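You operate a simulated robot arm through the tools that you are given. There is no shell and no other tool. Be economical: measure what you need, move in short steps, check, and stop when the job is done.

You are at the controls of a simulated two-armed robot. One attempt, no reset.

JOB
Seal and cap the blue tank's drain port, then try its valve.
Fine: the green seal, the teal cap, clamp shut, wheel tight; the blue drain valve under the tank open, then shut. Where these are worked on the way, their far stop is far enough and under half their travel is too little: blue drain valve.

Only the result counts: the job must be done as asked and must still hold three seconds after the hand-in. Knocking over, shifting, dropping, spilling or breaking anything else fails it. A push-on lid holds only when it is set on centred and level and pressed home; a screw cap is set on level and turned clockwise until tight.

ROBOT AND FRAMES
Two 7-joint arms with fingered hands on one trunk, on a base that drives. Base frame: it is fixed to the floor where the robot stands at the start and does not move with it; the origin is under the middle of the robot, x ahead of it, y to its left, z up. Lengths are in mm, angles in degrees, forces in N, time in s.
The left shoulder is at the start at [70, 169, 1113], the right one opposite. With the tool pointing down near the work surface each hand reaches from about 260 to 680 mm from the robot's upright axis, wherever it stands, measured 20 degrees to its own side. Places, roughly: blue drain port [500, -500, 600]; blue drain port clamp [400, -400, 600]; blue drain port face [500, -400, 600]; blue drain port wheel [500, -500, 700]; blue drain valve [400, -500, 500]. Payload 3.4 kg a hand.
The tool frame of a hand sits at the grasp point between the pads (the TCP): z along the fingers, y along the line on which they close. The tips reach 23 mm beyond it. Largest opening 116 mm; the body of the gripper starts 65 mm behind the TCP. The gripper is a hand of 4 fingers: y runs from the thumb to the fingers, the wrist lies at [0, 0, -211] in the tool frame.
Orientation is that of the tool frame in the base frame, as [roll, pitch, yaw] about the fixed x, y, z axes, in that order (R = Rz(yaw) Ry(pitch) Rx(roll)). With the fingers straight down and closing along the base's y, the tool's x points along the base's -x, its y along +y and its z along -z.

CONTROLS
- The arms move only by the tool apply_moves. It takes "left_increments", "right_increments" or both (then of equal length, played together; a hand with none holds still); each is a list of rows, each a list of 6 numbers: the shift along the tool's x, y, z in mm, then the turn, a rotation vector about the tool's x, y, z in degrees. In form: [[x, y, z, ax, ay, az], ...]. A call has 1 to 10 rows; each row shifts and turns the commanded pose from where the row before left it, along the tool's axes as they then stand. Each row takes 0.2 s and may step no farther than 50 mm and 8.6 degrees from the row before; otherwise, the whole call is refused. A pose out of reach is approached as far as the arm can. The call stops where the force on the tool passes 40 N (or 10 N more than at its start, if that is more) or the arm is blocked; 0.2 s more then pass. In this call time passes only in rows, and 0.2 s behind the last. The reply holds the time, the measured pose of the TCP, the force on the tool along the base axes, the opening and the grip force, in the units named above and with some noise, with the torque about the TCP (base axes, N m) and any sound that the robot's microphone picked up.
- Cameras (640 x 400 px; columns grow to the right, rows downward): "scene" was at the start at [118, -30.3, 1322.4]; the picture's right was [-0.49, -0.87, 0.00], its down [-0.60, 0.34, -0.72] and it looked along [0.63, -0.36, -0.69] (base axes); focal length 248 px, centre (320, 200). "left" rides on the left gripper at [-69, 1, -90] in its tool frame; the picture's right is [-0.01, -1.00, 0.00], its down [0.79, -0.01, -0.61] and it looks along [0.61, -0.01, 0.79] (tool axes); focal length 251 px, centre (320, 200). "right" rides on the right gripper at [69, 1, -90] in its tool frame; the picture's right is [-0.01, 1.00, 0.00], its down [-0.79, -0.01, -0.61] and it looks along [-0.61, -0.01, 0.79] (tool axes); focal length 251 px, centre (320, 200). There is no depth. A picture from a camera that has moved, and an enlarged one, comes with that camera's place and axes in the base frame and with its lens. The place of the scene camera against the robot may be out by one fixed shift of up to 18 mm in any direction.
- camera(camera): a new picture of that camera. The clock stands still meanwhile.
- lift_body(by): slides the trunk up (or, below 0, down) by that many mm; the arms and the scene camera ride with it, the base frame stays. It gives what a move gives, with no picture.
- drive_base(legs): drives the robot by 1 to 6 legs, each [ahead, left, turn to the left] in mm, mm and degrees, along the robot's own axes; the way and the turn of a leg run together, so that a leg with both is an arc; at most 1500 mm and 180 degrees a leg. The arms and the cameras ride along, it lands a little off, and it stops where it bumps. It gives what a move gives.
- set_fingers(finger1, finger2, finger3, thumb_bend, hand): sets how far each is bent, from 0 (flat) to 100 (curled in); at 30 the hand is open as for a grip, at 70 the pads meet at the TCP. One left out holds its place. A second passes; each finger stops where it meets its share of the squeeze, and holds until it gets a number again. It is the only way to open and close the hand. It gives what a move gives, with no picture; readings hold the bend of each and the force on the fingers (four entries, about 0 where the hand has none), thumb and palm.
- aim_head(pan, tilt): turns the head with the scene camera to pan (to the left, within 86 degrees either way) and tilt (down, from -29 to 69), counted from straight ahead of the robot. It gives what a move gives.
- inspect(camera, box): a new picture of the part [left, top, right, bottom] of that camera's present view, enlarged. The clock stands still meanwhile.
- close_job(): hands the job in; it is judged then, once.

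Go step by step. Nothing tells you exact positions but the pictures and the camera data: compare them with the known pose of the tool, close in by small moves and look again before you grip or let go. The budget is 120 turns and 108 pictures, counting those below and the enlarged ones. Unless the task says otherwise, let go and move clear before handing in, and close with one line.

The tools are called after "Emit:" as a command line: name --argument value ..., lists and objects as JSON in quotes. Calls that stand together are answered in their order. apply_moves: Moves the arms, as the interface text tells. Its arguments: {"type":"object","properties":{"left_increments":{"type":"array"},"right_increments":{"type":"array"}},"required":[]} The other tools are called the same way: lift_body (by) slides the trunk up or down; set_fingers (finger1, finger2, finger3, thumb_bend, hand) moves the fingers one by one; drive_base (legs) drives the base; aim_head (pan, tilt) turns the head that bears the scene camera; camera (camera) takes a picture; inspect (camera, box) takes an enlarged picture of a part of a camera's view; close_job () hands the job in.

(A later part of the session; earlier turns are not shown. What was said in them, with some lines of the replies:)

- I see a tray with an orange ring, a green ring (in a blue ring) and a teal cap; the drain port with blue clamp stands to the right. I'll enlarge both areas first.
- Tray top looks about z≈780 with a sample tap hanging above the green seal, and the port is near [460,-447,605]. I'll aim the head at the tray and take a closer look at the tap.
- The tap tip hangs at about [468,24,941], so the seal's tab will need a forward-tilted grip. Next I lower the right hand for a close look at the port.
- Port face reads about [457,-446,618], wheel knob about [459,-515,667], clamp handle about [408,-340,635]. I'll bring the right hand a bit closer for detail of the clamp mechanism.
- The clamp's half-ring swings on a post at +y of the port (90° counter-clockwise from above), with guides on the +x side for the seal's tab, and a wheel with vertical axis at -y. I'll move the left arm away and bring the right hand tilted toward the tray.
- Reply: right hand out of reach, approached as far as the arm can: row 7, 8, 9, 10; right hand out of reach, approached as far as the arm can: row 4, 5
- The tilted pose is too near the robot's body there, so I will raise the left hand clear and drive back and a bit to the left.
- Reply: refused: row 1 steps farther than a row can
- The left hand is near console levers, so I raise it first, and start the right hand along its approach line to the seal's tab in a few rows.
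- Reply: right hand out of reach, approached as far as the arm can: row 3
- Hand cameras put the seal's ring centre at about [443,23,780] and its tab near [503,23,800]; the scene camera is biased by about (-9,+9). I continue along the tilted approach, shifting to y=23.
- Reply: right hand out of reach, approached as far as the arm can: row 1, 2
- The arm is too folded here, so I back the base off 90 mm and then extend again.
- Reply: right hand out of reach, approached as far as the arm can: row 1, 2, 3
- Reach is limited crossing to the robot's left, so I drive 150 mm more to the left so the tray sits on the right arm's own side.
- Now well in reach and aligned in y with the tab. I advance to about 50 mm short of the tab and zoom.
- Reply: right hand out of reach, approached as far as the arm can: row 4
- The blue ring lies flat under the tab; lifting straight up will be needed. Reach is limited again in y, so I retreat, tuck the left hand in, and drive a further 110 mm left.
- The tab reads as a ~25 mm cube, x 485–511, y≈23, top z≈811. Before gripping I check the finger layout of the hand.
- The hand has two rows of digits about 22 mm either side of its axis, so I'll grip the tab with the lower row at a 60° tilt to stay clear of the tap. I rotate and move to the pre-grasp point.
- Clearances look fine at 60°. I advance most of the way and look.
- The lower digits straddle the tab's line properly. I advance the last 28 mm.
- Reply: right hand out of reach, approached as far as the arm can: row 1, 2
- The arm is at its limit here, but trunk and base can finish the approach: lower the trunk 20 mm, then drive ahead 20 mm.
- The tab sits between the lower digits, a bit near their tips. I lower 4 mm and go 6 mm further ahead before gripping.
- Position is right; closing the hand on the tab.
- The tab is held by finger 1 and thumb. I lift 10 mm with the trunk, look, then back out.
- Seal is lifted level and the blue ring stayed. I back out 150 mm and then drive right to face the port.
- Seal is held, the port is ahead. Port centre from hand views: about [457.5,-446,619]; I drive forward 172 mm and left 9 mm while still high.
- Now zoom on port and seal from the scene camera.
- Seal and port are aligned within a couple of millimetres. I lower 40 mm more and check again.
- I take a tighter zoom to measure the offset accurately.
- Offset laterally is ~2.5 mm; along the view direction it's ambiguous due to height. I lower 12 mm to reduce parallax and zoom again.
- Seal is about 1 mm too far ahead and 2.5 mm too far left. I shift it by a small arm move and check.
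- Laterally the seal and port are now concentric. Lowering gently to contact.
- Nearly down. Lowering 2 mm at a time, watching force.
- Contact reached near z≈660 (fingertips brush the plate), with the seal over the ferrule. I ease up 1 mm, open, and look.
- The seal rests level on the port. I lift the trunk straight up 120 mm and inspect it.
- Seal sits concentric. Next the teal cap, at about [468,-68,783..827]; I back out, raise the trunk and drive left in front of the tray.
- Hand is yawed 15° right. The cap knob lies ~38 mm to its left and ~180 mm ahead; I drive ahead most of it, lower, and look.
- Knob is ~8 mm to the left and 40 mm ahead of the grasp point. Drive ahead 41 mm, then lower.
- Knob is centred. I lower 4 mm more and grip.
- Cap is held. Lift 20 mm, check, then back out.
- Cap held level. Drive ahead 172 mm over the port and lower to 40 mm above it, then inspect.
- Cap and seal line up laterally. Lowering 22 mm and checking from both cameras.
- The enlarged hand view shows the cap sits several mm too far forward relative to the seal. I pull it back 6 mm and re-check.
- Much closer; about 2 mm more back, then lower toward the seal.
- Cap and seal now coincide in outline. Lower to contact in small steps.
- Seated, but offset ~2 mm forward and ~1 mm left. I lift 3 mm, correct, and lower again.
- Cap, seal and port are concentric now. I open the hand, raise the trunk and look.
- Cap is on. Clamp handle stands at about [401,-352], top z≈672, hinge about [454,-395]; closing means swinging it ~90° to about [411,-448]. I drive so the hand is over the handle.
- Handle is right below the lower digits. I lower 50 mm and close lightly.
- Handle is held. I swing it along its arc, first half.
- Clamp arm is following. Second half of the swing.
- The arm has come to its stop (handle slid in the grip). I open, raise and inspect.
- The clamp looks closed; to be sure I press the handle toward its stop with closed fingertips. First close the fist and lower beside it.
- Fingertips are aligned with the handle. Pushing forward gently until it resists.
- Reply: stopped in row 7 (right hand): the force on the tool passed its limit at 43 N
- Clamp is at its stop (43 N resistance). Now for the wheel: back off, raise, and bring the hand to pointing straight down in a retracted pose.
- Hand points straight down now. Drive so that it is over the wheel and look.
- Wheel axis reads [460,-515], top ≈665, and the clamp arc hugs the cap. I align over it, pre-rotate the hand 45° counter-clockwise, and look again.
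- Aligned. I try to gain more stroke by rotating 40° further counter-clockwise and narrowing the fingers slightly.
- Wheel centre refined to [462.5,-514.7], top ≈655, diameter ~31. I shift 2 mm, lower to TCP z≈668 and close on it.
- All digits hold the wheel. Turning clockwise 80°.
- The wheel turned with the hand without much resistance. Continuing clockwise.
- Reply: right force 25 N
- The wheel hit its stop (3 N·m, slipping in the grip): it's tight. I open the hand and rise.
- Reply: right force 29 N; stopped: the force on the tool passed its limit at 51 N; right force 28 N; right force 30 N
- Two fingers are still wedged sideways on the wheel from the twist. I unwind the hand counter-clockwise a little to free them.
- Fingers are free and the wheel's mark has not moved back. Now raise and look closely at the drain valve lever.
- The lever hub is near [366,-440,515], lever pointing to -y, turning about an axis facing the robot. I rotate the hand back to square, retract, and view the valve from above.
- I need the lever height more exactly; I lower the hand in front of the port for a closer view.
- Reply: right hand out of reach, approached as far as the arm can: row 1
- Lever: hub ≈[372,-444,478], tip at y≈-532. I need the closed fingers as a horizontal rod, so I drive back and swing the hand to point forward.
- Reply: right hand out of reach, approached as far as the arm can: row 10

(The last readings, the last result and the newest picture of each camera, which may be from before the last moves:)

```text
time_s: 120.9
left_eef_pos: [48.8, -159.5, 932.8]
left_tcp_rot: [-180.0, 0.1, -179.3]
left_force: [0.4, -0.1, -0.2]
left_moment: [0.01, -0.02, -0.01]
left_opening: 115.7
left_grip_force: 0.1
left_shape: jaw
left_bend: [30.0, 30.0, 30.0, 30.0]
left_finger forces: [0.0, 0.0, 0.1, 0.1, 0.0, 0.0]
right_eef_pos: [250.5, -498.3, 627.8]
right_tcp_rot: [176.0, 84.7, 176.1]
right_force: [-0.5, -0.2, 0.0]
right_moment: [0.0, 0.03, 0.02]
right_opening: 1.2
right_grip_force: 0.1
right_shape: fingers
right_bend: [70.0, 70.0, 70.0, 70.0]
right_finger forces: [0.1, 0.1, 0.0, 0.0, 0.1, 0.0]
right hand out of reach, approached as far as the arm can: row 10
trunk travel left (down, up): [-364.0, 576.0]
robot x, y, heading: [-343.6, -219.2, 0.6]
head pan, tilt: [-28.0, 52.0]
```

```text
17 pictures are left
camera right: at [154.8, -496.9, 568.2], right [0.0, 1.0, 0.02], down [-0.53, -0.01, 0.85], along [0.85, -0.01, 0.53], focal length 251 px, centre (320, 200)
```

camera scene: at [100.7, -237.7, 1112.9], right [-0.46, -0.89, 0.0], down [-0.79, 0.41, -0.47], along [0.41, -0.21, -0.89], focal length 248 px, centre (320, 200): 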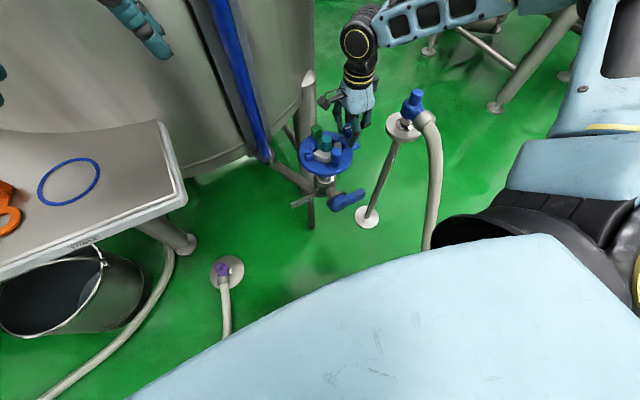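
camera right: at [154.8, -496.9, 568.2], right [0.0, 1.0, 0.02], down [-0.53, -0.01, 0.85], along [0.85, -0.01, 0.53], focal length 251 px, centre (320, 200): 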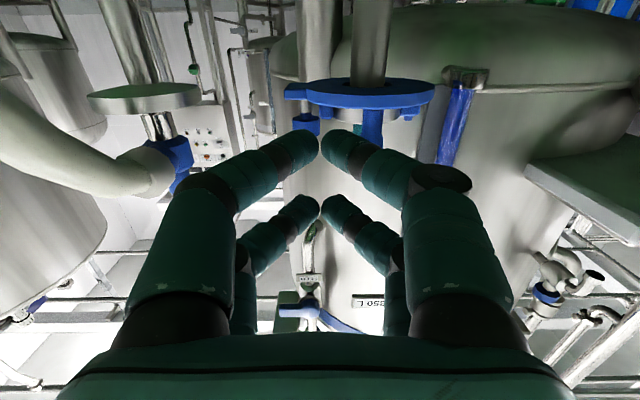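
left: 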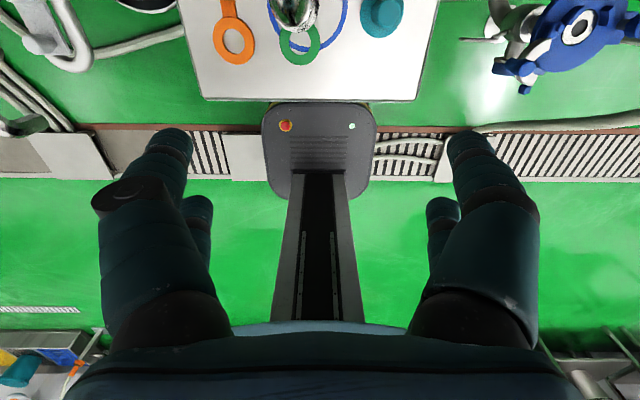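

Hand points forward as a rod. I lower and drive ahead so the fingertips stand above the lever's outer part.

Emit:
lift_body --by -72

Emit:
drive_base --legs '[[104, -9, 0]]'

Emit:
inspect --camera "scene" --box '[300, 80, 440, 200]'

```text
time_s: 122.0
left_eef_pos: [49.3, -157.8, 859.3]
left_tcp_rot: [180.0, 0.1, -179.4]
left_force: [0.9, 0.5, 1.3]
left_moment: [-0.01, 0.0, 0.0]
left_opening: 115.7
left_grip_force: 0.1
left_shape: jaw
left_bend: [30.0, 30.0, 30.0, 30.0]
left_finger forces: [0.0, 0.0, 0.0, 0.0, 0.1, 0.0]
right_eef_pos: [250.9, -498.4, 556.0]
right_tcp_rot: [176.7, 84.4, 176.6]
right_force: [-0.3, 0.1, 0.0]
right_moment: [0.03, -0.02, -0.04]
right_opening: 1.6
right_grip_force: 0.0
right_shape: fingers
right_bend: [70.0, 70.0, 70.0, 70.0]
right_finger forces: [0.0, 0.0, 0.1, 0.0, 0.1, 0.0]
trunk travel left (down, up): [-292.0, 648.0]
robot x, y, heading: [-339.7, -220.0, 0.8]
head pan, tilt: [-28.0, 52.0]
```

```text
time_s: 123.2
left_eef_pos: [155.9, -165.3, 859.8]
left_tcp_rot: [180.0, 0.0, -179.5]
left_force: [1.0, 1.0, -0.2]
left_moment: [-0.01, 0.03, -0.01]
left_opening: 115.7
left_grip_force: 0.0
left_shape: jaw
left_bend: [30.0, 30.0, 30.0, 30.0]
left_finger forces: [0.0, 0.0, 0.1, 0.1, 0.1, 0.1]
right_eef_pos: [357.4, -506.2, 555.3]
right_tcp_rot: [176.7, 84.5, 176.5]
right_force: [-0.3, 0.1, -0.4]
right_moment: [0.01, 0.01, 0.05]
right_opening: 1.4
right_grip_force: 0.1
right_shape: fingers
right_bend: [70.0, 70.0, 70.0, 70.0]
right_finger forces: [0.1, 0.0, 0.0, 0.1, 0.1, 0.0]
trunk travel left (down, up): [-292.0, 648.0]
robot x, y, heading: [-228.8, -228.5, 0.7]
head pan, tilt: [-28.0, 52.0]
```

```text
3.33 times, centred on (370, 140) of scene
camera zoom: at [-118.7, -250.3, 983.6], right [-0.46, -0.89, 0.0], down [-0.7, 0.36, -0.61], along [0.55, -0.28, -0.79], focal length 825 px, centre (153, 400)
```

zoom: 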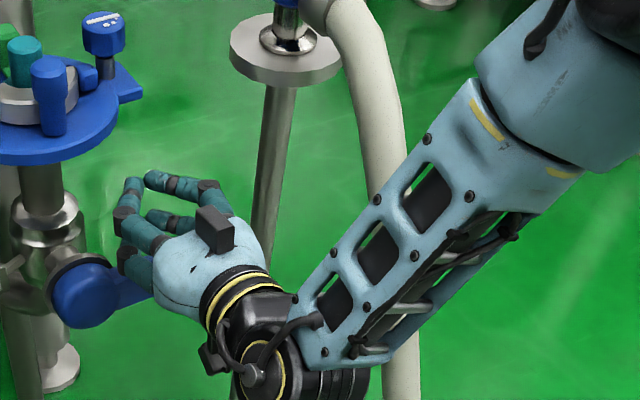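

Fingertips stand above the lever. I push down with small rows to see whether it gives.

Emit:
apply_moves --right_increments '[[12, 0, 0, 0, 0, 0], [10, 0, 0, 0, 0, 0], [6, 0, 0, 0, 0, 0], [5, 0, 0, 0, 0, 0], [5, 0, 0, 0, 0, 0], [5, 0, 0, 0, 0, 0], [5, 0, 0, 0, 0, 0]]'

Emit:
inspect --camera "scene" --box '[300, 80, 440, 200]'

```text
time_s: 124.8
left_eef_pos: [155.8, -165.6, 860.0]
left_tcp_rot: [-179.9, 0.0, -179.4]
left_force: [0.6, -0.8, 0.3]
left_moment: [-0.02, 0.0, 0.01]
left_opening: 115.9
left_grip_force: 0.0
left_shape: jaw
left_bend: [30.0, 30.0, 30.0, 30.0]
left_finger forces: [0.0, 0.0, 0.0, 0.0, 0.0, 0.0]
right_eef_pos: [341.2, -519.5, 546.6]
right_tcp_rot: [176.5, 84.2, 176.4]
right_force: [0.1, -0.2, 0.0]
right_moment: [0.01, -0.01, 0.01]
right_opening: 1.6
right_grip_force: 0.0
right_shape: fingers
right_bend: [70.0, 70.0, 70.0, 70.0]
right_finger forces: [0.0, 0.0, 0.1, 0.1, 0.0, 0.0]
right hand out of reach, approached as far as the arm can: row 1, 2, 3, 4, 5, 6, 7
trunk travel left (down, up): [-292.0, 648.0]
robot x, y, heading: [-233.8, -229.3, 0.7]
head pan, tilt: [-28.0, 52.0]
```

```text
3.33 times, centred on (370, 140) of scene
camera zoom: at [-119.6, -250.2, 983.8], right [-0.46, -0.89, 0.0], down [-0.7, 0.36, -0.62], along [0.55, -0.28, -0.79], focal length 825 px, centre (153, 400)
```

zoom: 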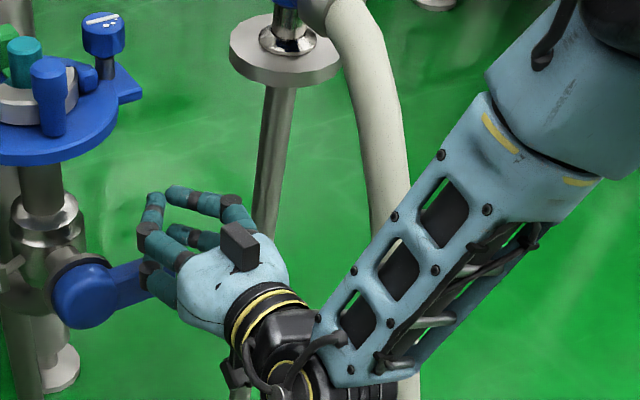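

The arm can't move down from here, so the trunk will do vertical work. I reposition by driving, then lower onto the lever.

Emit:
drive_base --legs '[[18, 22, 0]]'

Emit:
lift_body --by -30

Emit:
lift_body --by -15

Emit:
inspect --camera "scene" --box '[300, 60, 440, 180]'

```text
time_s: 125.6
left_eef_pos: [173.8, -142.7, 859.9]
left_tcp_rot: [-179.9, 0.0, -179.4]
left_force: [0.4, -0.4, -0.8]
left_moment: [-0.01, 0.01, 0.03]
left_opening: 116.0
left_grip_force: 0.0
left_shape: jaw
left_bend: [30.0, 30.0, 30.0, 30.0]
left_finger forces: [0.0, 0.0, 0.1, 0.1, 0.1, 0.0]
right_eef_pos: [359.6, -495.7, 547.0]
right_tcp_rot: [177.3, 84.3, 177.1]
right_force: [0.8, 0.3, 0.2]
right_moment: [0.02, -0.01, -0.01]
right_opening: 1.5
right_grip_force: 0.0
right_shape: fingers
right_bend: [70.0, 70.0, 70.0, 70.0]
right_finger forces: [0.0, 0.1, 0.1, 0.1, 0.1, 0.0]
trunk travel left (down, up): [-292.0, 648.0]
robot x, y, heading: [-217.3, -203.3, 0.7]
head pan, tilt: [-28.0, 52.0]
```

```text
time_s: 126.4
left_eef_pos: [172.9, -142.7, 830.9]
left_tcp_rot: [-179.9, 0.0, -179.4]
left_force: [-0.1, -0.3, -0.3]
left_moment: [-0.03, -0.01, 0.0]
left_opening: 115.9
left_grip_force: 0.1
left_shape: jaw
left_bend: [30.0, 30.0, 30.0, 30.0]
left_finger forces: [0.0, 0.0, 0.0, 0.1, 0.1, 0.0]
right_eef_pos: [359.4, -496.5, 519.0]
right_tcp_rot: [176.8, 84.7, 176.8]
right_force: [2.0, -0.7, 14.4]
right_moment: [0.01, -0.16, -0.01]
right_opening: 1.3
right_grip_force: 7.3
right_shape: fingers
right_bend: [70.0, 70.0, 70.0, 70.0]
right_finger forces: [9.2, 0.1, 0.0, 0.0, 5.1, 0.1]
trunk travel left (down, up): [-262.0, 678.0]
robot x, y, heading: [-210.4, -203.2, 0.6]
head pan, tilt: [-28.0, 52.0]
```

```text
time_s: 126.8
left_eef_pos: [170.3, -143.7, 823.5]
left_tcp_rot: [-179.9, 0.3, -179.6]
left_force: [-0.9, 0.0, 0.5]
left_moment: [0.01, 0.02, 0.01]
left_opening: 115.8
left_grip_force: 0.0
left_shape: jaw
left_bend: [30.0, 30.0, 30.0, 30.0]
left_finger forces: [0.1, 0.1, 0.0, 0.0, 0.0, 0.0]
right_eef_pos: [360.9, -495.3, 518.3]
right_tcp_rot: [174.8, 85.9, 174.7]
right_force: [-9.2, 0.7, 21.6]
right_moment: [0.06, 0.11, 0.08]
right_opening: 0.2
right_grip_force: 11.2
right_shape: fingers
right_bend: [71.0, 70.0, 70.0, 71.0]
right_finger forces: [14.1, 0.0, 0.1, 0.1, 8.1, 0.1]
trunk travel left (down, up): [-254.0, 686.0]
robot x, y, heading: [-218.8, -202.0, 0.3]
head pan, tilt: [-28.0, 52.0]
stopped: the force on the tool passed its limit at 48 N (the readings are from after the stop); the commanded pose is now the measured one
```

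```text
3.33 times, centred on (370, 120) of scene
camera zoom: at [-105.5, -226.6, 946.6], right [-0.46, -0.89, 0.0], down [-0.7, 0.36, -0.62], along [0.55, -0.28, -0.79], focal length 825 px, centre (153, 467)
```

zoom: 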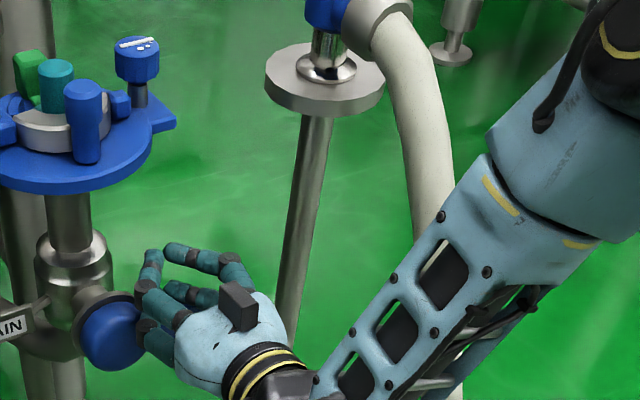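

Down is blocked, so the lever opens upward. I back away, drop below the lever and come in beneath it.

Emit:
lift_body --by 15

Emit:
drive_base --legs '[[-75, 0, 0]]'

Emit:
lift_body --by -119

Emit:
drive_base --legs '[[75, -6, 0]]'

Emit:
camera --camera "right"

```text
time_s: 127.5
left_eef_pos: [174.2, -143.3, 836.7]
left_tcp_rot: [-180.0, 0.0, -179.4]
left_force: [0.3, -0.2, -0.1]
left_moment: [-0.01, 0.0, 0.0]
left_opening: 115.8
left_grip_force: 0.1
left_shape: jaw
left_bend: [30.0, 30.0, 30.0, 30.0]
left_finger forces: [0.0, 0.0, 0.0, 0.0, 0.0, 0.1]
right_eef_pos: [361.0, -496.5, 528.7]
right_tcp_rot: [175.6, 85.0, 175.4]
right_force: [0.3, 0.1, 0.1]
right_moment: [0.03, -0.04, 0.03]
right_opening: 1.4
right_grip_force: 0.1
right_shape: fingers
right_bend: [70.0, 70.0, 70.0, 70.0]
right_finger forces: [0.0, 0.0, 0.1, 0.1, 0.0, 0.1]
trunk travel left (down, up): [-269.0, 671.0]
robot x, y, heading: [-212.5, -206.4, 0.6]
head pan, tilt: [-28.0, 52.0]
```

```text
time_s: 128.5
left_eef_pos: [98.0, -143.9, 837.2]
left_tcp_rot: [-179.9, 0.0, -179.4]
left_force: [0.2, -0.9, -0.6]
left_moment: [0.0, -0.02, -0.02]
left_opening: 115.9
left_grip_force: 0.2
left_shape: jaw
left_bend: [30.0, 30.0, 30.0, 30.0]
left_finger forces: [0.0, 0.0, 0.0, 0.0, 0.0, 0.0]
right_eef_pos: [286.1, -497.0, 528.7]
right_tcp_rot: [175.4, 85.4, 175.3]
right_force: [0.5, 0.3, 0.0]
right_moment: [0.0, 0.0, 0.01]
right_opening: 1.2
right_grip_force: 0.0
right_shape: fingers
right_bend: [70.0, 70.0, 70.0, 70.0]
right_finger forces: [0.1, 0.1, 0.1, 0.0, 0.0, 0.0]
trunk travel left (down, up): [-269.0, 671.0]
robot x, y, heading: [-288.3, -204.5, 0.6]
head pan, tilt: [-28.0, 52.0]
```

```text
time_s: 130.0
left_eef_pos: [99.2, -142.4, 718.2]
left_tcp_rot: [-180.0, -0.1, -179.4]
left_force: [0.2, 0.3, 0.9]
left_moment: [0.05, -0.01, 0.0]
left_opening: 115.8
left_grip_force: 0.0
left_shape: jaw
left_bend: [30.0, 30.0, 30.0, 30.0]
left_finger forces: [0.0, 0.1, 0.0, 0.0, 0.1, 0.1]
right_eef_pos: [287.2, -496.0, 410.4]
right_tcp_rot: [175.4, 85.4, 175.2]
right_force: [0.2, -0.1, 0.9]
right_moment: [0.0, 0.0, -0.02]
right_opening: 1.2
right_grip_force: 0.1
right_shape: fingers
right_bend: [70.0, 70.0, 70.0, 70.0]
right_finger forces: [0.0, 0.0, 0.0, 0.0, 0.0, 0.0]
trunk travel left (down, up): [-150.0, 790.0]
robot x, y, heading: [-290.7, -202.2, 0.3]
head pan, tilt: [-28.0, 52.0]
```

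```text
time_s: 131.0
left_eef_pos: [173.7, -147.8, 718.9]
left_tcp_rot: [180.0, 0.1, -179.5]
left_force: [-0.5, -0.5, -0.8]
left_moment: [0.04, 0.0, -0.02]
left_opening: 116.2
left_grip_force: 0.0
left_shape: jaw
left_bend: [30.0, 30.0, 30.0, 30.0]
left_finger forces: [0.1, 0.0, 0.0, 0.0, 0.0, 0.0]
right_eef_pos: [363.5, -501.2, 409.4]
right_tcp_rot: [175.5, 85.2, 175.3]
right_force: [0.1, 0.3, -0.2]
right_moment: [-0.01, -0.02, 0.0]
right_opening: 1.3
right_grip_force: 0.1
right_shape: fingers
right_bend: [70.0, 70.0, 70.0, 70.0]
right_finger forces: [0.1, 0.0, 0.1, 0.0, 0.0, 0.0]
trunk travel left (down, up): [-150.0, 790.0]
robot x, y, heading: [-214.5, -204.8, 0.7]
head pan, tilt: [-28.0, 52.0]
```

```text
13 pictures are left
camera right: at [267.2, -499.2, 349.4], right [0.0, 1.0, 0.02], down [-0.54, -0.01, 0.84], along [0.84, -0.01, 0.54], focal length 251 px, centre (320, 200)
```

right: 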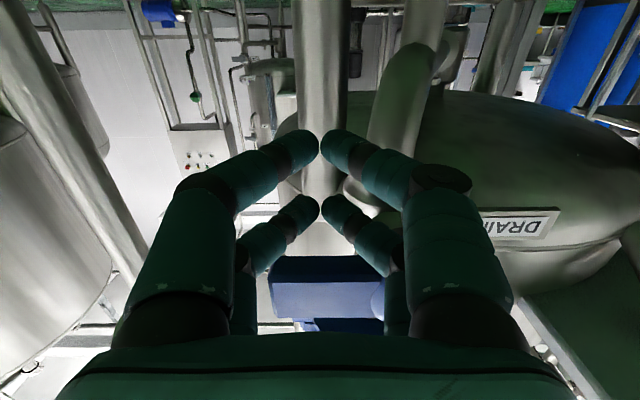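

The rod is beneath the lever. I raise the trunk to lift it, first a short test.

Emit:
lift_body --by 45

Emit:
lift_body --by 15

Emit:
inspect --camera "scene" --box '[290, 20, 430, 140]'

```text
time_s: 131.9
left_eef_pos: [174.3, -148.7, 763.0]
left_tcp_rot: [180.0, 0.0, -179.3]
left_force: [0.1, 0.3, 0.3]
left_moment: [-0.02, 0.05, 0.02]
left_opening: 115.7
left_grip_force: 0.1
left_shape: jaw
left_bend: [30.0, 30.0, 30.0, 30.0]
left_finger forces: [0.0, 0.0, 0.0, 0.0, 0.1, 0.1]
right_eef_pos: [361.8, -503.2, 456.0]
right_tcp_rot: [174.3, 85.5, 174.2]
right_force: [-8.7, -9.0, 2.5]
right_moment: [0.26, -0.2, 0.31]
right_opening: 1.5
right_grip_force: 5.6
right_shape: fingers
right_bend: [70.0, 71.0, 68.0, 70.0]
right_finger forces: [0.0, 11.3, 0.1, 0.0, 0.1, 0.0]
trunk travel left (down, up): [-195.0, 745.0]
robot x, y, heading: [-213.2, -210.1, 0.7]
head pan, tilt: [-28.0, 52.0]
```

```text
time_s: 132.5
left_eef_pos: [173.5, -149.2, 779.6]
left_tcp_rot: [-179.9, 0.1, -179.3]
left_force: [0.0, 0.4, 0.7]
left_moment: [-0.01, 0.0, 0.0]
left_opening: 115.8
left_grip_force: 0.0
left_shape: jaw
left_bend: [30.0, 30.0, 30.0, 30.0]
left_finger forces: [0.1, 0.0, 0.0, 0.0, 0.0, 0.0]
right_eef_pos: [363.8, -500.2, 472.1]
right_tcp_rot: [174.7, 85.5, 174.8]
right_force: [-3.4, -3.4, 5.6]
right_moment: [0.23, 0.0, 0.15]
right_opening: 1.4
right_grip_force: 4.1
right_shape: fingers
right_bend: [70.0, 71.0, 69.0, 70.0]
right_finger forces: [0.1, 7.6, 0.1, 0.0, 0.0, 0.0]
trunk travel left (down, up): [-210.0, 730.0]
robot x, y, heading: [-218.7, -209.9, 0.8]
head pan, tilt: [-28.0, 52.0]
```

```text
3.33 times, centred on (360, 80) of scene
camera zoom: at [-102.5, -233.1, 902.5], right [-0.46, -0.89, 0.0], down [-0.7, 0.36, -0.62], along [0.55, -0.28, -0.79], focal length 825 px, centre (187, 600)
```

zoom: 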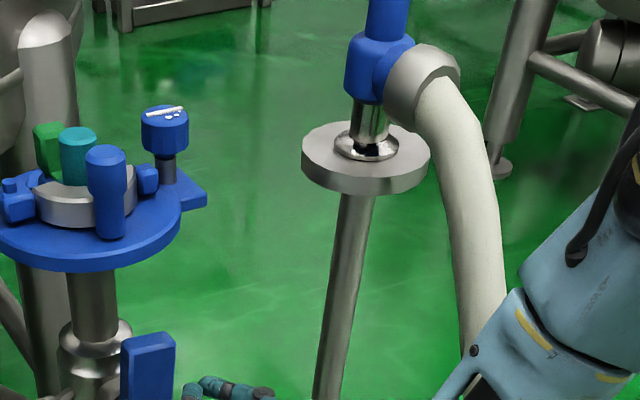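

The lever lifts. I keep raising while moving left to bring it upright.

Emit:
drive_base --legs '[[0, 16, 0]]'

Emit:
lift_body --by 25

Emit:
drive_base --legs '[[0, 12, 0]]'

Emit:
camera --camera "right"

```text
time_s: 133.8
left_eef_pos: [172.2, -135.1, 778.7]
left_tcp_rot: [-180.0, 0.0, -179.8]
left_force: [0.1, -0.8, -0.7]
left_moment: [-0.04, 0.0, -0.02]
left_opening: 115.7
left_grip_force: 0.0
left_shape: jaw
left_bend: [30.0, 30.0, 30.0, 30.0]
left_finger forces: [0.0, 0.0, 0.0, 0.0, 0.0, 0.0]
right_eef_pos: [359.6, -493.4, 471.6]
right_tcp_rot: [175.3, 85.5, 174.3]
right_force: [-9.0, -10.3, 5.7]
right_moment: [0.25, -0.14, 0.24]
right_opening: 0.0
right_grip_force: 8.6
right_shape: fingers
right_bend: [71.0, 73.0, 66.0, 69.0]
right_finger forces: [2.6, 14.0, 0.0, 0.0, 0.1, 0.0]
trunk travel left (down, up): [-210.0, 730.0]
robot x, y, heading: [-215.6, -194.9, 0.1]
head pan, tilt: [-28.0, 52.0]
stopped in leg 1: the force on the tool passed its limit at 40 N (the readings are from after the stop); the commanded pose is now the measured one
```

```text
time_s: 134.5
left_eef_pos: [172.5, -137.3, 804.8]
left_tcp_rot: [179.8, 0.0, -179.7]
left_force: [-0.7, -0.4, 0.4]
left_moment: [0.03, 0.01, 0.03]
left_opening: 116.0
left_grip_force: 0.1
left_shape: jaw
left_bend: [30.0, 30.0, 30.0, 30.0]
left_finger forces: [0.0, 0.1, 0.1, 0.1, 0.0, 0.1]
right_eef_pos: [359.2, -495.0, 495.7]
right_tcp_rot: [174.5, 85.4, 173.6]
right_force: [-22.2, -22.8, -2.0]
right_moment: [-0.18, 0.18, 0.58]
right_opening: 0.0
right_grip_force: 16.2
right_shape: fingers
right_bend: [72.0, 71.0, 68.0, 67.0]
right_finger forces: [22.2, 9.5, 0.0, 0.0, 0.0, 0.0]
trunk travel left (down, up): [-235.0, 705.0]
robot x, y, heading: [-215.7, -193.8, 0.5]
head pan, tilt: [-28.0, 52.0]
```

```text
time_s: 135.3
left_eef_pos: [171.4, -129.8, 804.9]
left_tcp_rot: [180.0, 0.1, -179.8]
left_force: [-0.2, -0.1, -0.6]
left_moment: [0.01, 0.0, -0.01]
left_opening: 116.1
left_grip_force: 0.1
left_shape: jaw
left_bend: [30.0, 30.0, 30.0, 30.0]
left_finger forces: [0.0, 0.0, 0.0, 0.1, 0.0, 0.0]
right_eef_pos: [357.3, -493.0, 496.3]
right_tcp_rot: [176.8, 85.6, 175.1]
right_force: [-6.5, -11.4, 5.0]
right_moment: [0.05, 0.08, 0.19]
right_opening: 0.0
right_grip_force: 7.0
right_shape: fingers
right_bend: [73.0, 71.0, 68.0, 67.0]
right_finger forces: [9.0, 5.3, 0.0, 0.1, 0.0, 0.0]
trunk travel left (down, up): [-235.0, 705.0]
robot x, y, heading: [-217.0, -185.7, 0.1]
head pan, tilt: [-28.0, 52.0]
stopped in leg 1: the force on the tool passed its limit at 46 N (the readings are from after the stop); the commanded pose is now the measured one
```

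```text
11 pictures are left
camera right: at [262.5, -488.2, 434.8], right [0.03, 1.0, 0.01], down [-0.54, 0.01, 0.84], along [0.84, -0.03, 0.54], focal length 251 px, centre (320, 200)
```

right: 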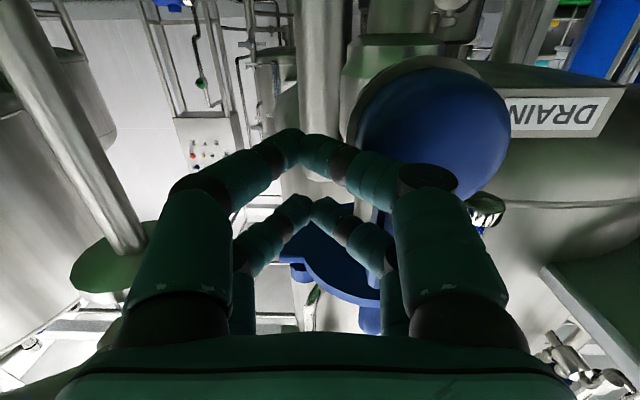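

Something resists to the left now; I check the lever's state from the scene camera.

Emit:
aim_head --pan -32 --tilt 45

Emit:
inspect --camera "scene" --box '[250, 80, 410, 200]'

```text
time_s: 136.0
left_eef_pos: [172.0, -131.9, 804.6]
left_tcp_rot: [-180.0, 0.1, -179.9]
left_force: [-0.5, -0.7, -1.0]
left_moment: [-0.02, -0.04, -0.04]
left_opening: 116.0
left_grip_force: 0.0
left_shape: jaw
left_bend: [30.0, 30.0, 30.0, 30.0]
left_finger forces: [0.0, 0.0, 0.1, 0.0, 0.0, 0.1]
right_eef_pos: [357.9, -492.4, 495.3]
right_tcp_rot: [176.3, 85.5, 174.8]
right_force: [-10.8, -19.2, 6.5]
right_moment: [0.09, 0.05, 0.26]
right_opening: 0.1
right_grip_force: 11.0
right_shape: fingers
right_bend: [73.0, 71.0, 68.0, 67.0]
right_finger forces: [12.4, 8.9, 0.0, 0.0, 0.0, 0.0]
trunk travel left (down, up): [-235.0, 705.0]
robot x, y, heading: [-215.1, -187.4, 0.2]
head pan, tilt: [-32.0, 45.0]
```

```text
3.33 times, centred on (330, 140) of scene
camera zoom: at [-102.3, -220.7, 936.9], right [-0.53, -0.85, 0.0], down [-0.6, 0.37, -0.71], along [0.6, -0.37, -0.71], focal length 825 px, centre (287, 400)
```

zoom: 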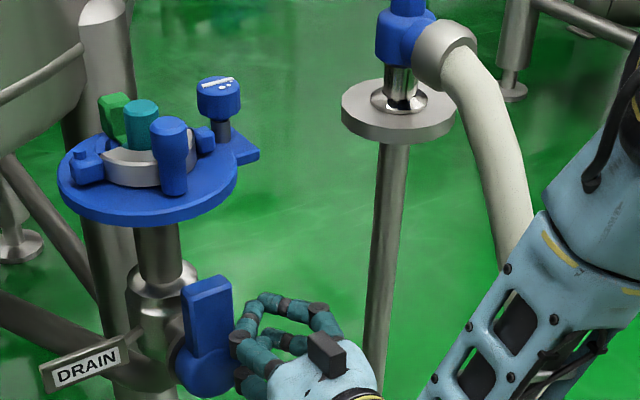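

The lever stands upright at its far stop: valve open. Now to shut it, I back out, rise, move to its left side and come in again.

Emit:
drive_base --legs '[[-85, 0, 0]]'

Emit:
lift_body --by 45

Emit:
drive_base --legs '[[0, 98, 0], [82, 0, 0]]'

Emit:
inspect --camera "scene" --box '[250, 80, 410, 200]'

```text
time_s: 137.1
left_eef_pos: [83.7, -129.3, 804.5]
left_tcp_rot: [-179.9, 0.1, -179.9]
left_force: [-0.3, -0.2, 0.2]
left_moment: [-0.01, 0.0, 0.03]
left_opening: 115.8
left_grip_force: 0.0
left_shape: jaw
left_bend: [30.0, 30.0, 30.0, 30.0]
left_finger forces: [0.0, 0.0, 0.1, 0.0, 0.0, 0.1]
right_eef_pos: [270.8, -489.7, 495.8]
right_tcp_rot: [177.3, 85.4, 175.6]
right_force: [-0.2, 0.1, -0.1]
right_moment: [0.0, 0.02, -0.02]
right_opening: 0.9
right_grip_force: 0.2
right_shape: fingers
right_bend: [70.0, 70.0, 70.0, 70.0]
right_finger forces: [0.0, 0.0, 0.0, 0.1, 0.0, 0.0]
trunk travel left (down, up): [-235.0, 705.0]
robot x, y, heading: [-301.5, -187.1, 0.5]
head pan, tilt: [-32.0, 45.0]
```

```text
time_s: 138.0
left_eef_pos: [85.1, -130.7, 847.7]
left_tcp_rot: [180.0, 0.0, -179.9]
left_force: [0.0, -0.2, -0.4]
left_moment: [0.0, 0.0, 0.02]
left_opening: 115.9
left_grip_force: 0.1
left_shape: jaw
left_bend: [30.0, 30.0, 30.0, 30.0]
left_finger forces: [0.0, 0.0, 0.1, 0.0, 0.0, 0.0]
right_eef_pos: [272.0, -490.4, 539.2]
right_tcp_rot: [177.1, 85.4, 175.7]
right_force: [0.0, 0.0, -0.1]
right_moment: [0.0, 0.02, 0.01]
right_opening: 0.8
right_grip_force: 0.0
right_shape: fingers
right_bend: [70.0, 70.0, 70.0, 70.0]
right_finger forces: [0.0, 0.1, 0.1, 0.0, 0.1, 0.0]
trunk travel left (down, up): [-280.0, 660.0]
robot x, y, heading: [-299.7, -187.4, -0.2]
head pan, tilt: [-32.0, 45.0]
```

```text
time_s: 139.8
left_eef_pos: [170.0, -30.0, 847.5]
left_tcp_rot: [180.0, -0.1, -179.7]
left_force: [-0.6, -0.2, 1.0]
left_moment: [0.02, 0.02, 0.0]
left_opening: 115.8
left_grip_force: 0.1
left_shape: jaw
left_bend: [30.0, 30.0, 30.0, 30.0]
left_finger forces: [0.1, 0.1, 0.0, 0.0, 0.1, 0.0]
right_eef_pos: [355.6, -389.5, 538.0]
right_tcp_rot: [177.3, 85.3, 176.0]
right_force: [0.4, 0.2, -0.1]
right_moment: [0.01, -0.03, -0.01]
right_opening: 1.0
right_grip_force: 0.0
right_shape: fingers
right_bend: [70.0, 70.0, 70.0, 70.0]
right_finger forces: [0.1, 0.0, 0.0, 0.1, 0.0, 0.1]
trunk travel left (down, up): [-280.0, 660.0]
robot x, y, heading: [-219.7, -85.9, 0.2]
head pan, tilt: [-32.0, 45.0]
```

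```text
3.33 times, centred on (330, 140) of scene
camera zoom: at [-104.0, -120.0, 981.6], right [-0.53, -0.85, 0.0], down [-0.6, 0.37, -0.71], along [0.6, -0.37, -0.71], focal length 825 px, centre (287, 400)
```

zoom: 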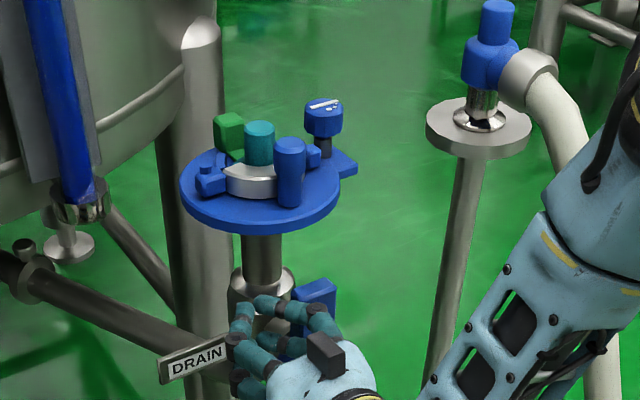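

The fingers stand to the left of the upright lever. Pushing it right.

Emit:
drive_base --legs '[[0, -55, 0]]'

Emit:
drive_base --legs '[[0, -35, 0]]'

Emit:
inspect --camera "scene" --box '[250, 80, 410, 200]'

```text
time_s: 140.8
left_eef_pos: [168.6, -84.9, 849.2]
left_tcp_rot: [179.9, 0.0, -179.7]
left_force: [-0.1, -0.3, 0.3]
left_moment: [0.04, 0.0, 0.02]
left_opening: 115.9
left_grip_force: 0.0
left_shape: jaw
left_bend: [30.0, 30.0, 30.0, 30.0]
left_finger forces: [0.0, 0.0, 0.1, 0.0, 0.1, 0.1]
right_eef_pos: [355.9, -444.8, 540.0]
right_tcp_rot: [176.5, 85.4, 175.1]
right_force: [-0.8, -0.5, -0.8]
right_moment: [-0.01, -0.01, -0.01]
right_opening: 1.1
right_grip_force: 0.1
right_shape: fingers
right_bend: [70.0, 70.0, 70.0, 70.0]
right_finger forces: [0.0, 0.0, 0.1, 0.0, 0.0, 0.0]
trunk travel left (down, up): [-280.0, 660.0]
robot x, y, heading: [-218.1, -143.6, 0.4]
head pan, tilt: [-32.0, 45.0]
```

```text
time_s: 141.6
left_eef_pos: [170.0, -119.1, 848.1]
left_tcp_rot: [-179.9, 0.0, -179.7]
left_force: [-0.4, -0.5, -0.9]
left_moment: [0.07, 0.0, 0.01]
left_opening: 116.1
left_grip_force: 0.0
left_shape: jaw
left_bend: [30.0, 30.0, 30.0, 30.0]
left_finger forces: [0.0, 0.1, 0.0, 0.1, 0.1, 0.0]
right_eef_pos: [356.4, -480.4, 541.0]
right_tcp_rot: [176.5, 85.5, 175.1]
right_force: [0.0, 0.6, -1.0]
right_moment: [0.0, -0.01, -0.01]
right_opening: 1.2
right_grip_force: 0.0
right_shape: fingers
right_bend: [70.0, 70.0, 70.0, 70.0]
right_finger forces: [0.0, 0.0, 0.0, 0.0, 0.0, 0.0]
trunk travel left (down, up): [-280.0, 660.0]
robot x, y, heading: [-221.9, -175.9, 0.5]
head pan, tilt: [-32.0, 45.0]
```

```text
3.33 times, centred on (330, 140) of scene
camera zoom: at [-104.3, -210.6, 981.6], right [-0.53, -0.85, 0.0], down [-0.6, 0.37, -0.71], along [0.6, -0.37, -0.71], focal length 825 px, centre (287, 400)
```

zoom: 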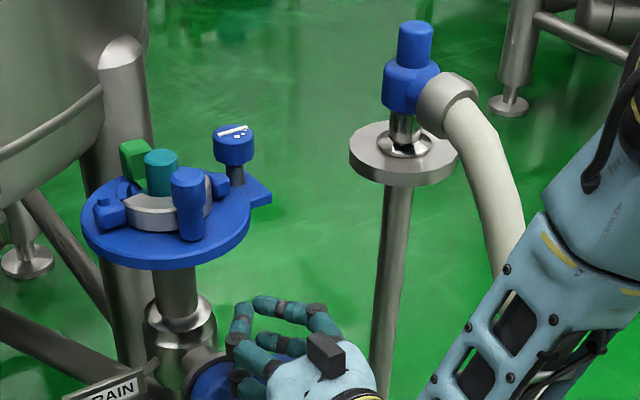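

The lever has tipped over toward its shut side. I move slightly right and press it down to its stop.

Emit:
drive_base --legs '[[0, -16, 0]]'

Emit:
lift_body --by -20

Emit:
lift_body --by -12

Emit:
inspect --camera "scene" --box '[250, 80, 410, 200]'

```text
time_s: 142.4
left_eef_pos: [168.7, -135.4, 849.2]
left_tcp_rot: [-180.0, 0.0, -179.7]
left_force: [0.2, 0.2, -0.2]
left_moment: [-0.02, 0.0, 0.0]
left_opening: 115.7
left_grip_force: 0.0
left_shape: jaw
left_bend: [30.0, 30.0, 30.0, 30.0]
left_finger forces: [0.0, 0.0, 0.0, 0.0, 0.0, 0.0]
right_eef_pos: [356.3, -495.7, 539.3]
right_tcp_rot: [176.8, 85.4, 175.2]
right_force: [-0.4, 0.9, 0.4]
right_moment: [-0.05, 0.0, 0.01]
right_opening: 1.2
right_grip_force: 0.1
right_shape: fingers
right_bend: [70.0, 70.0, 70.0, 70.0]
right_finger forces: [0.0, 0.0, 0.0, 0.0, 0.0, 0.1]
trunk travel left (down, up): [-280.0, 660.0]
robot x, y, heading: [-218.1, -193.3, 0.3]
head pan, tilt: [-32.0, 45.0]
```

```text
time_s: 143.1
left_eef_pos: [169.7, -135.5, 829.4]
left_tcp_rot: [-179.9, 0.1, -179.6]
left_force: [1.1, -0.2, -0.5]
left_moment: [0.0, -0.02, -0.03]
left_opening: 116.2
left_grip_force: 0.0
left_shape: jaw
left_bend: [30.0, 30.0, 30.0, 30.0]
left_finger forces: [0.0, 0.0, 0.0, 0.0, 0.0, 0.0]
right_eef_pos: [354.9, -494.8, 521.3]
right_tcp_rot: [177.1, 85.5, 175.7]
right_force: [-0.8, -0.1, 3.8]
right_moment: [0.02, -0.05, 0.01]
right_opening: 1.4
right_grip_force: 1.2
right_shape: fingers
right_bend: [70.0, 70.0, 70.0, 70.0]
right_finger forces: [1.8, 0.1, 0.0, 0.1, 1.3, 0.0]
trunk travel left (down, up): [-260.0, 680.0]
robot x, y, heading: [-222.0, -196.4, 0.4]
head pan, tilt: [-32.0, 45.0]
```

```text
time_s: 143.6
left_eef_pos: [165.6, -135.0, 817.9]
left_tcp_rot: [-179.8, 0.2, -179.8]
left_force: [-0.7, -0.8, 0.3]
left_moment: [0.01, 0.01, -0.03]
left_opening: 116.1
left_grip_force: 0.0
left_shape: jaw
left_bend: [30.0, 30.0, 30.0, 30.0]
left_finger forces: [0.1, 0.0, 0.1, 0.1, 0.0, 0.0]
right_eef_pos: [356.5, -495.5, 518.7]
right_tcp_rot: [174.9, 86.9, 173.4]
right_force: [-9.3, 1.1, 20.5]
right_moment: [0.13, 0.1, 0.05]
right_opening: 0.4
right_grip_force: 11.2
right_shape: fingers
right_bend: [71.0, 70.0, 70.0, 71.0]
right_finger forces: [15.0, 0.0, 0.0, 0.1, 7.6, 0.1]
trunk travel left (down, up): [-249.0, 691.0]
robot x, y, heading: [-221.7, -191.0, 0.3]
head pan, tilt: [-32.0, 45.0]
stopped: the force on the tool passed its limit at 43 N (the readings are from after the stop); the commanded pose is now the measured one
```

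```text
3.33 times, centred on (330, 140) of scene
camera zoom: at [-108.2, -224.4, 951.1], right [-0.53, -0.85, 0.0], down [-0.6, 0.37, -0.71], along [0.6, -0.37, -0.7], focal length 825 px, centre (287, 400)
```

zoom: 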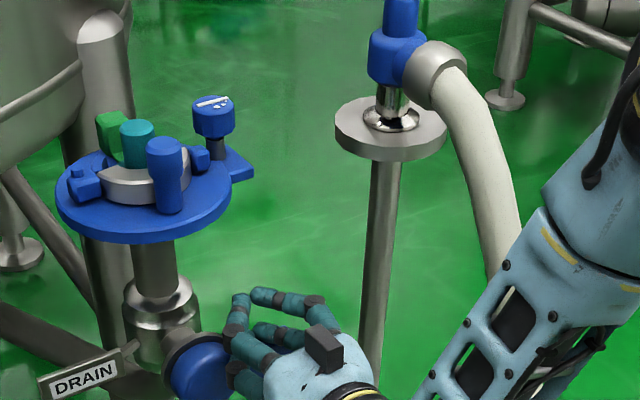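

The lever is back at the same stop as at the start (shut). I ease up, back off, and check everything.

Emit:
lift_body --by 18

Emit:
drive_base --legs '[[-160, 0, 0]]'

Emit:
camera --camera "scene"

Emit:
inspect --camera "scene" --box '[270, 60, 390, 150]'

```text
time_s: 144.3
left_eef_pos: [170.3, -134.0, 834.5]
left_tcp_rot: [-179.9, 0.0, -179.7]
left_force: [-0.1, 0.2, -0.6]
left_moment: [-0.01, 0.02, 0.03]
left_opening: 115.8
left_grip_force: 0.1
left_shape: jaw
left_bend: [30.0, 30.0, 30.0, 30.0]
left_finger forces: [0.1, 0.0, 0.1, 0.1, 0.0, 0.0]
right_eef_pos: [358.2, -495.0, 530.9]
right_tcp_rot: [175.8, 86.1, 174.4]
right_force: [0.0, -0.5, 0.1]
right_moment: [0.0, -0.01, 0.01]
right_opening: 1.4
right_grip_force: 0.0
right_shape: fingers
right_bend: [70.0, 70.0, 70.0, 70.0]
right_finger forces: [0.0, 0.0, 0.0, 0.0, 0.1, 0.0]
trunk travel left (down, up): [-267.0, 673.0]
robot x, y, heading: [-221.6, -192.3, 0.4]
head pan, tilt: [-32.0, 45.0]
```

```text
time_s: 145.7
left_eef_pos: [5.2, -136.0, 835.4]
left_tcp_rot: [-179.9, 0.1, -179.7]
left_force: [0.1, 0.0, 0.1]
left_moment: [0.01, 0.02, 0.0]
left_opening: 115.7
left_grip_force: 0.2
left_shape: jaw
left_bend: [30.0, 30.0, 30.0, 30.0]
left_finger forces: [0.0, 0.1, 0.1, 0.1, 0.0, 0.0]
right_eef_pos: [193.8, -495.6, 532.9]
right_tcp_rot: [175.6, 86.3, 174.0]
right_force: [-0.9, 0.9, 0.4]
right_moment: [-0.03, 0.01, 0.01]
right_opening: 1.1
right_grip_force: 0.0
right_shape: fingers
right_bend: [70.0, 70.0, 70.0, 70.0]
right_finger forces: [0.0, 0.1, 0.1, 0.0, 0.1, 0.1]
trunk travel left (down, up): [-267.0, 673.0]
robot x, y, heading: [-384.7, -193.7, 0.2]
head pan, tilt: [-32.0, 45.0]
```

```text
6 pictures are left
camera scene: at [-268.3, -226.3, 968.5], right [-0.53, -0.85, 0.0], down [-0.6, 0.37, -0.71], along [0.6, -0.37, -0.71], focal length 248 px, centre (320, 200)
```

scene: 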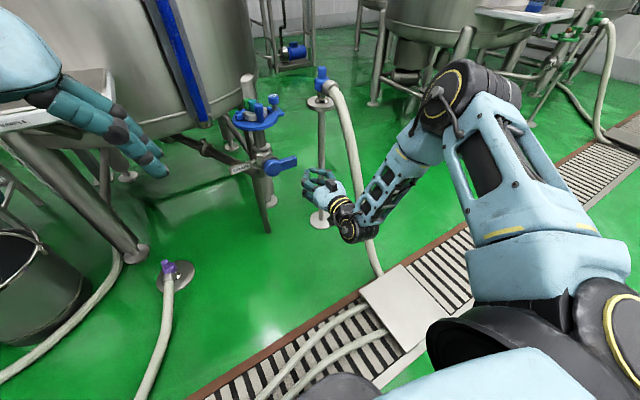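

```text
4.44 times, centred on (330, 105) of scene
camera zoom: at [-268.3, -226.3, 968.5], right [-0.53, -0.85, 0.0], down [-0.6, 0.37, -0.71], along [0.6, -0.37, -0.71], focal length 1100 px, centre (276, 622)
```

zoom: 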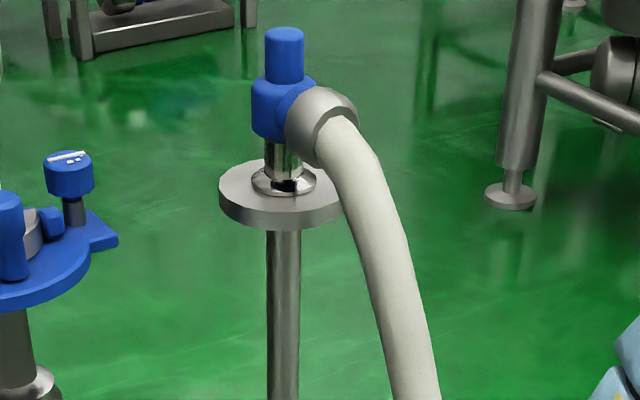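

Emit:
inspect --camera "scene" --box '[210, 80, 310, 200]'

```text
3.33 times, centred on (260, 140) of scene
camera zoom: at [-268.3, -226.3, 968.5], right [-0.53, -0.85, 0.0], down [-0.6, 0.37, -0.71], along [0.6, -0.37, -0.71], focal length 825 px, centre (520, 400)
```

zoom: 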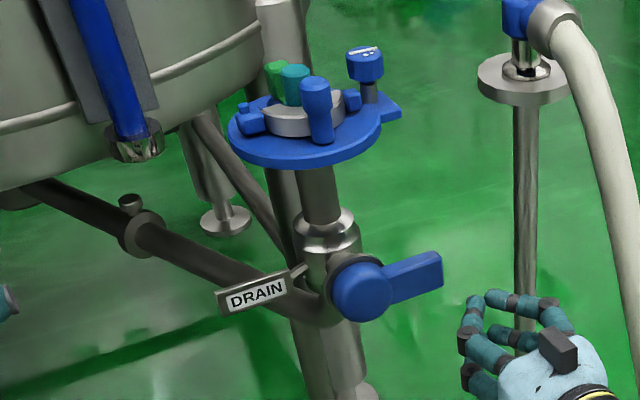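

Seal, cap, closed clamp and tightened wheel are in place, the lever is back in its shut position, and both hands are clear. I hand the job in.

Emit:
close_job

```text
The job is handed in.
```

I fitted the green seal and teal cap on the blue tank's drain port, closed the clamp and turned the wheel until it was tight. I then opened the drain valve to its far stop and shut it again; the job is handed in, but I got no verdict back.
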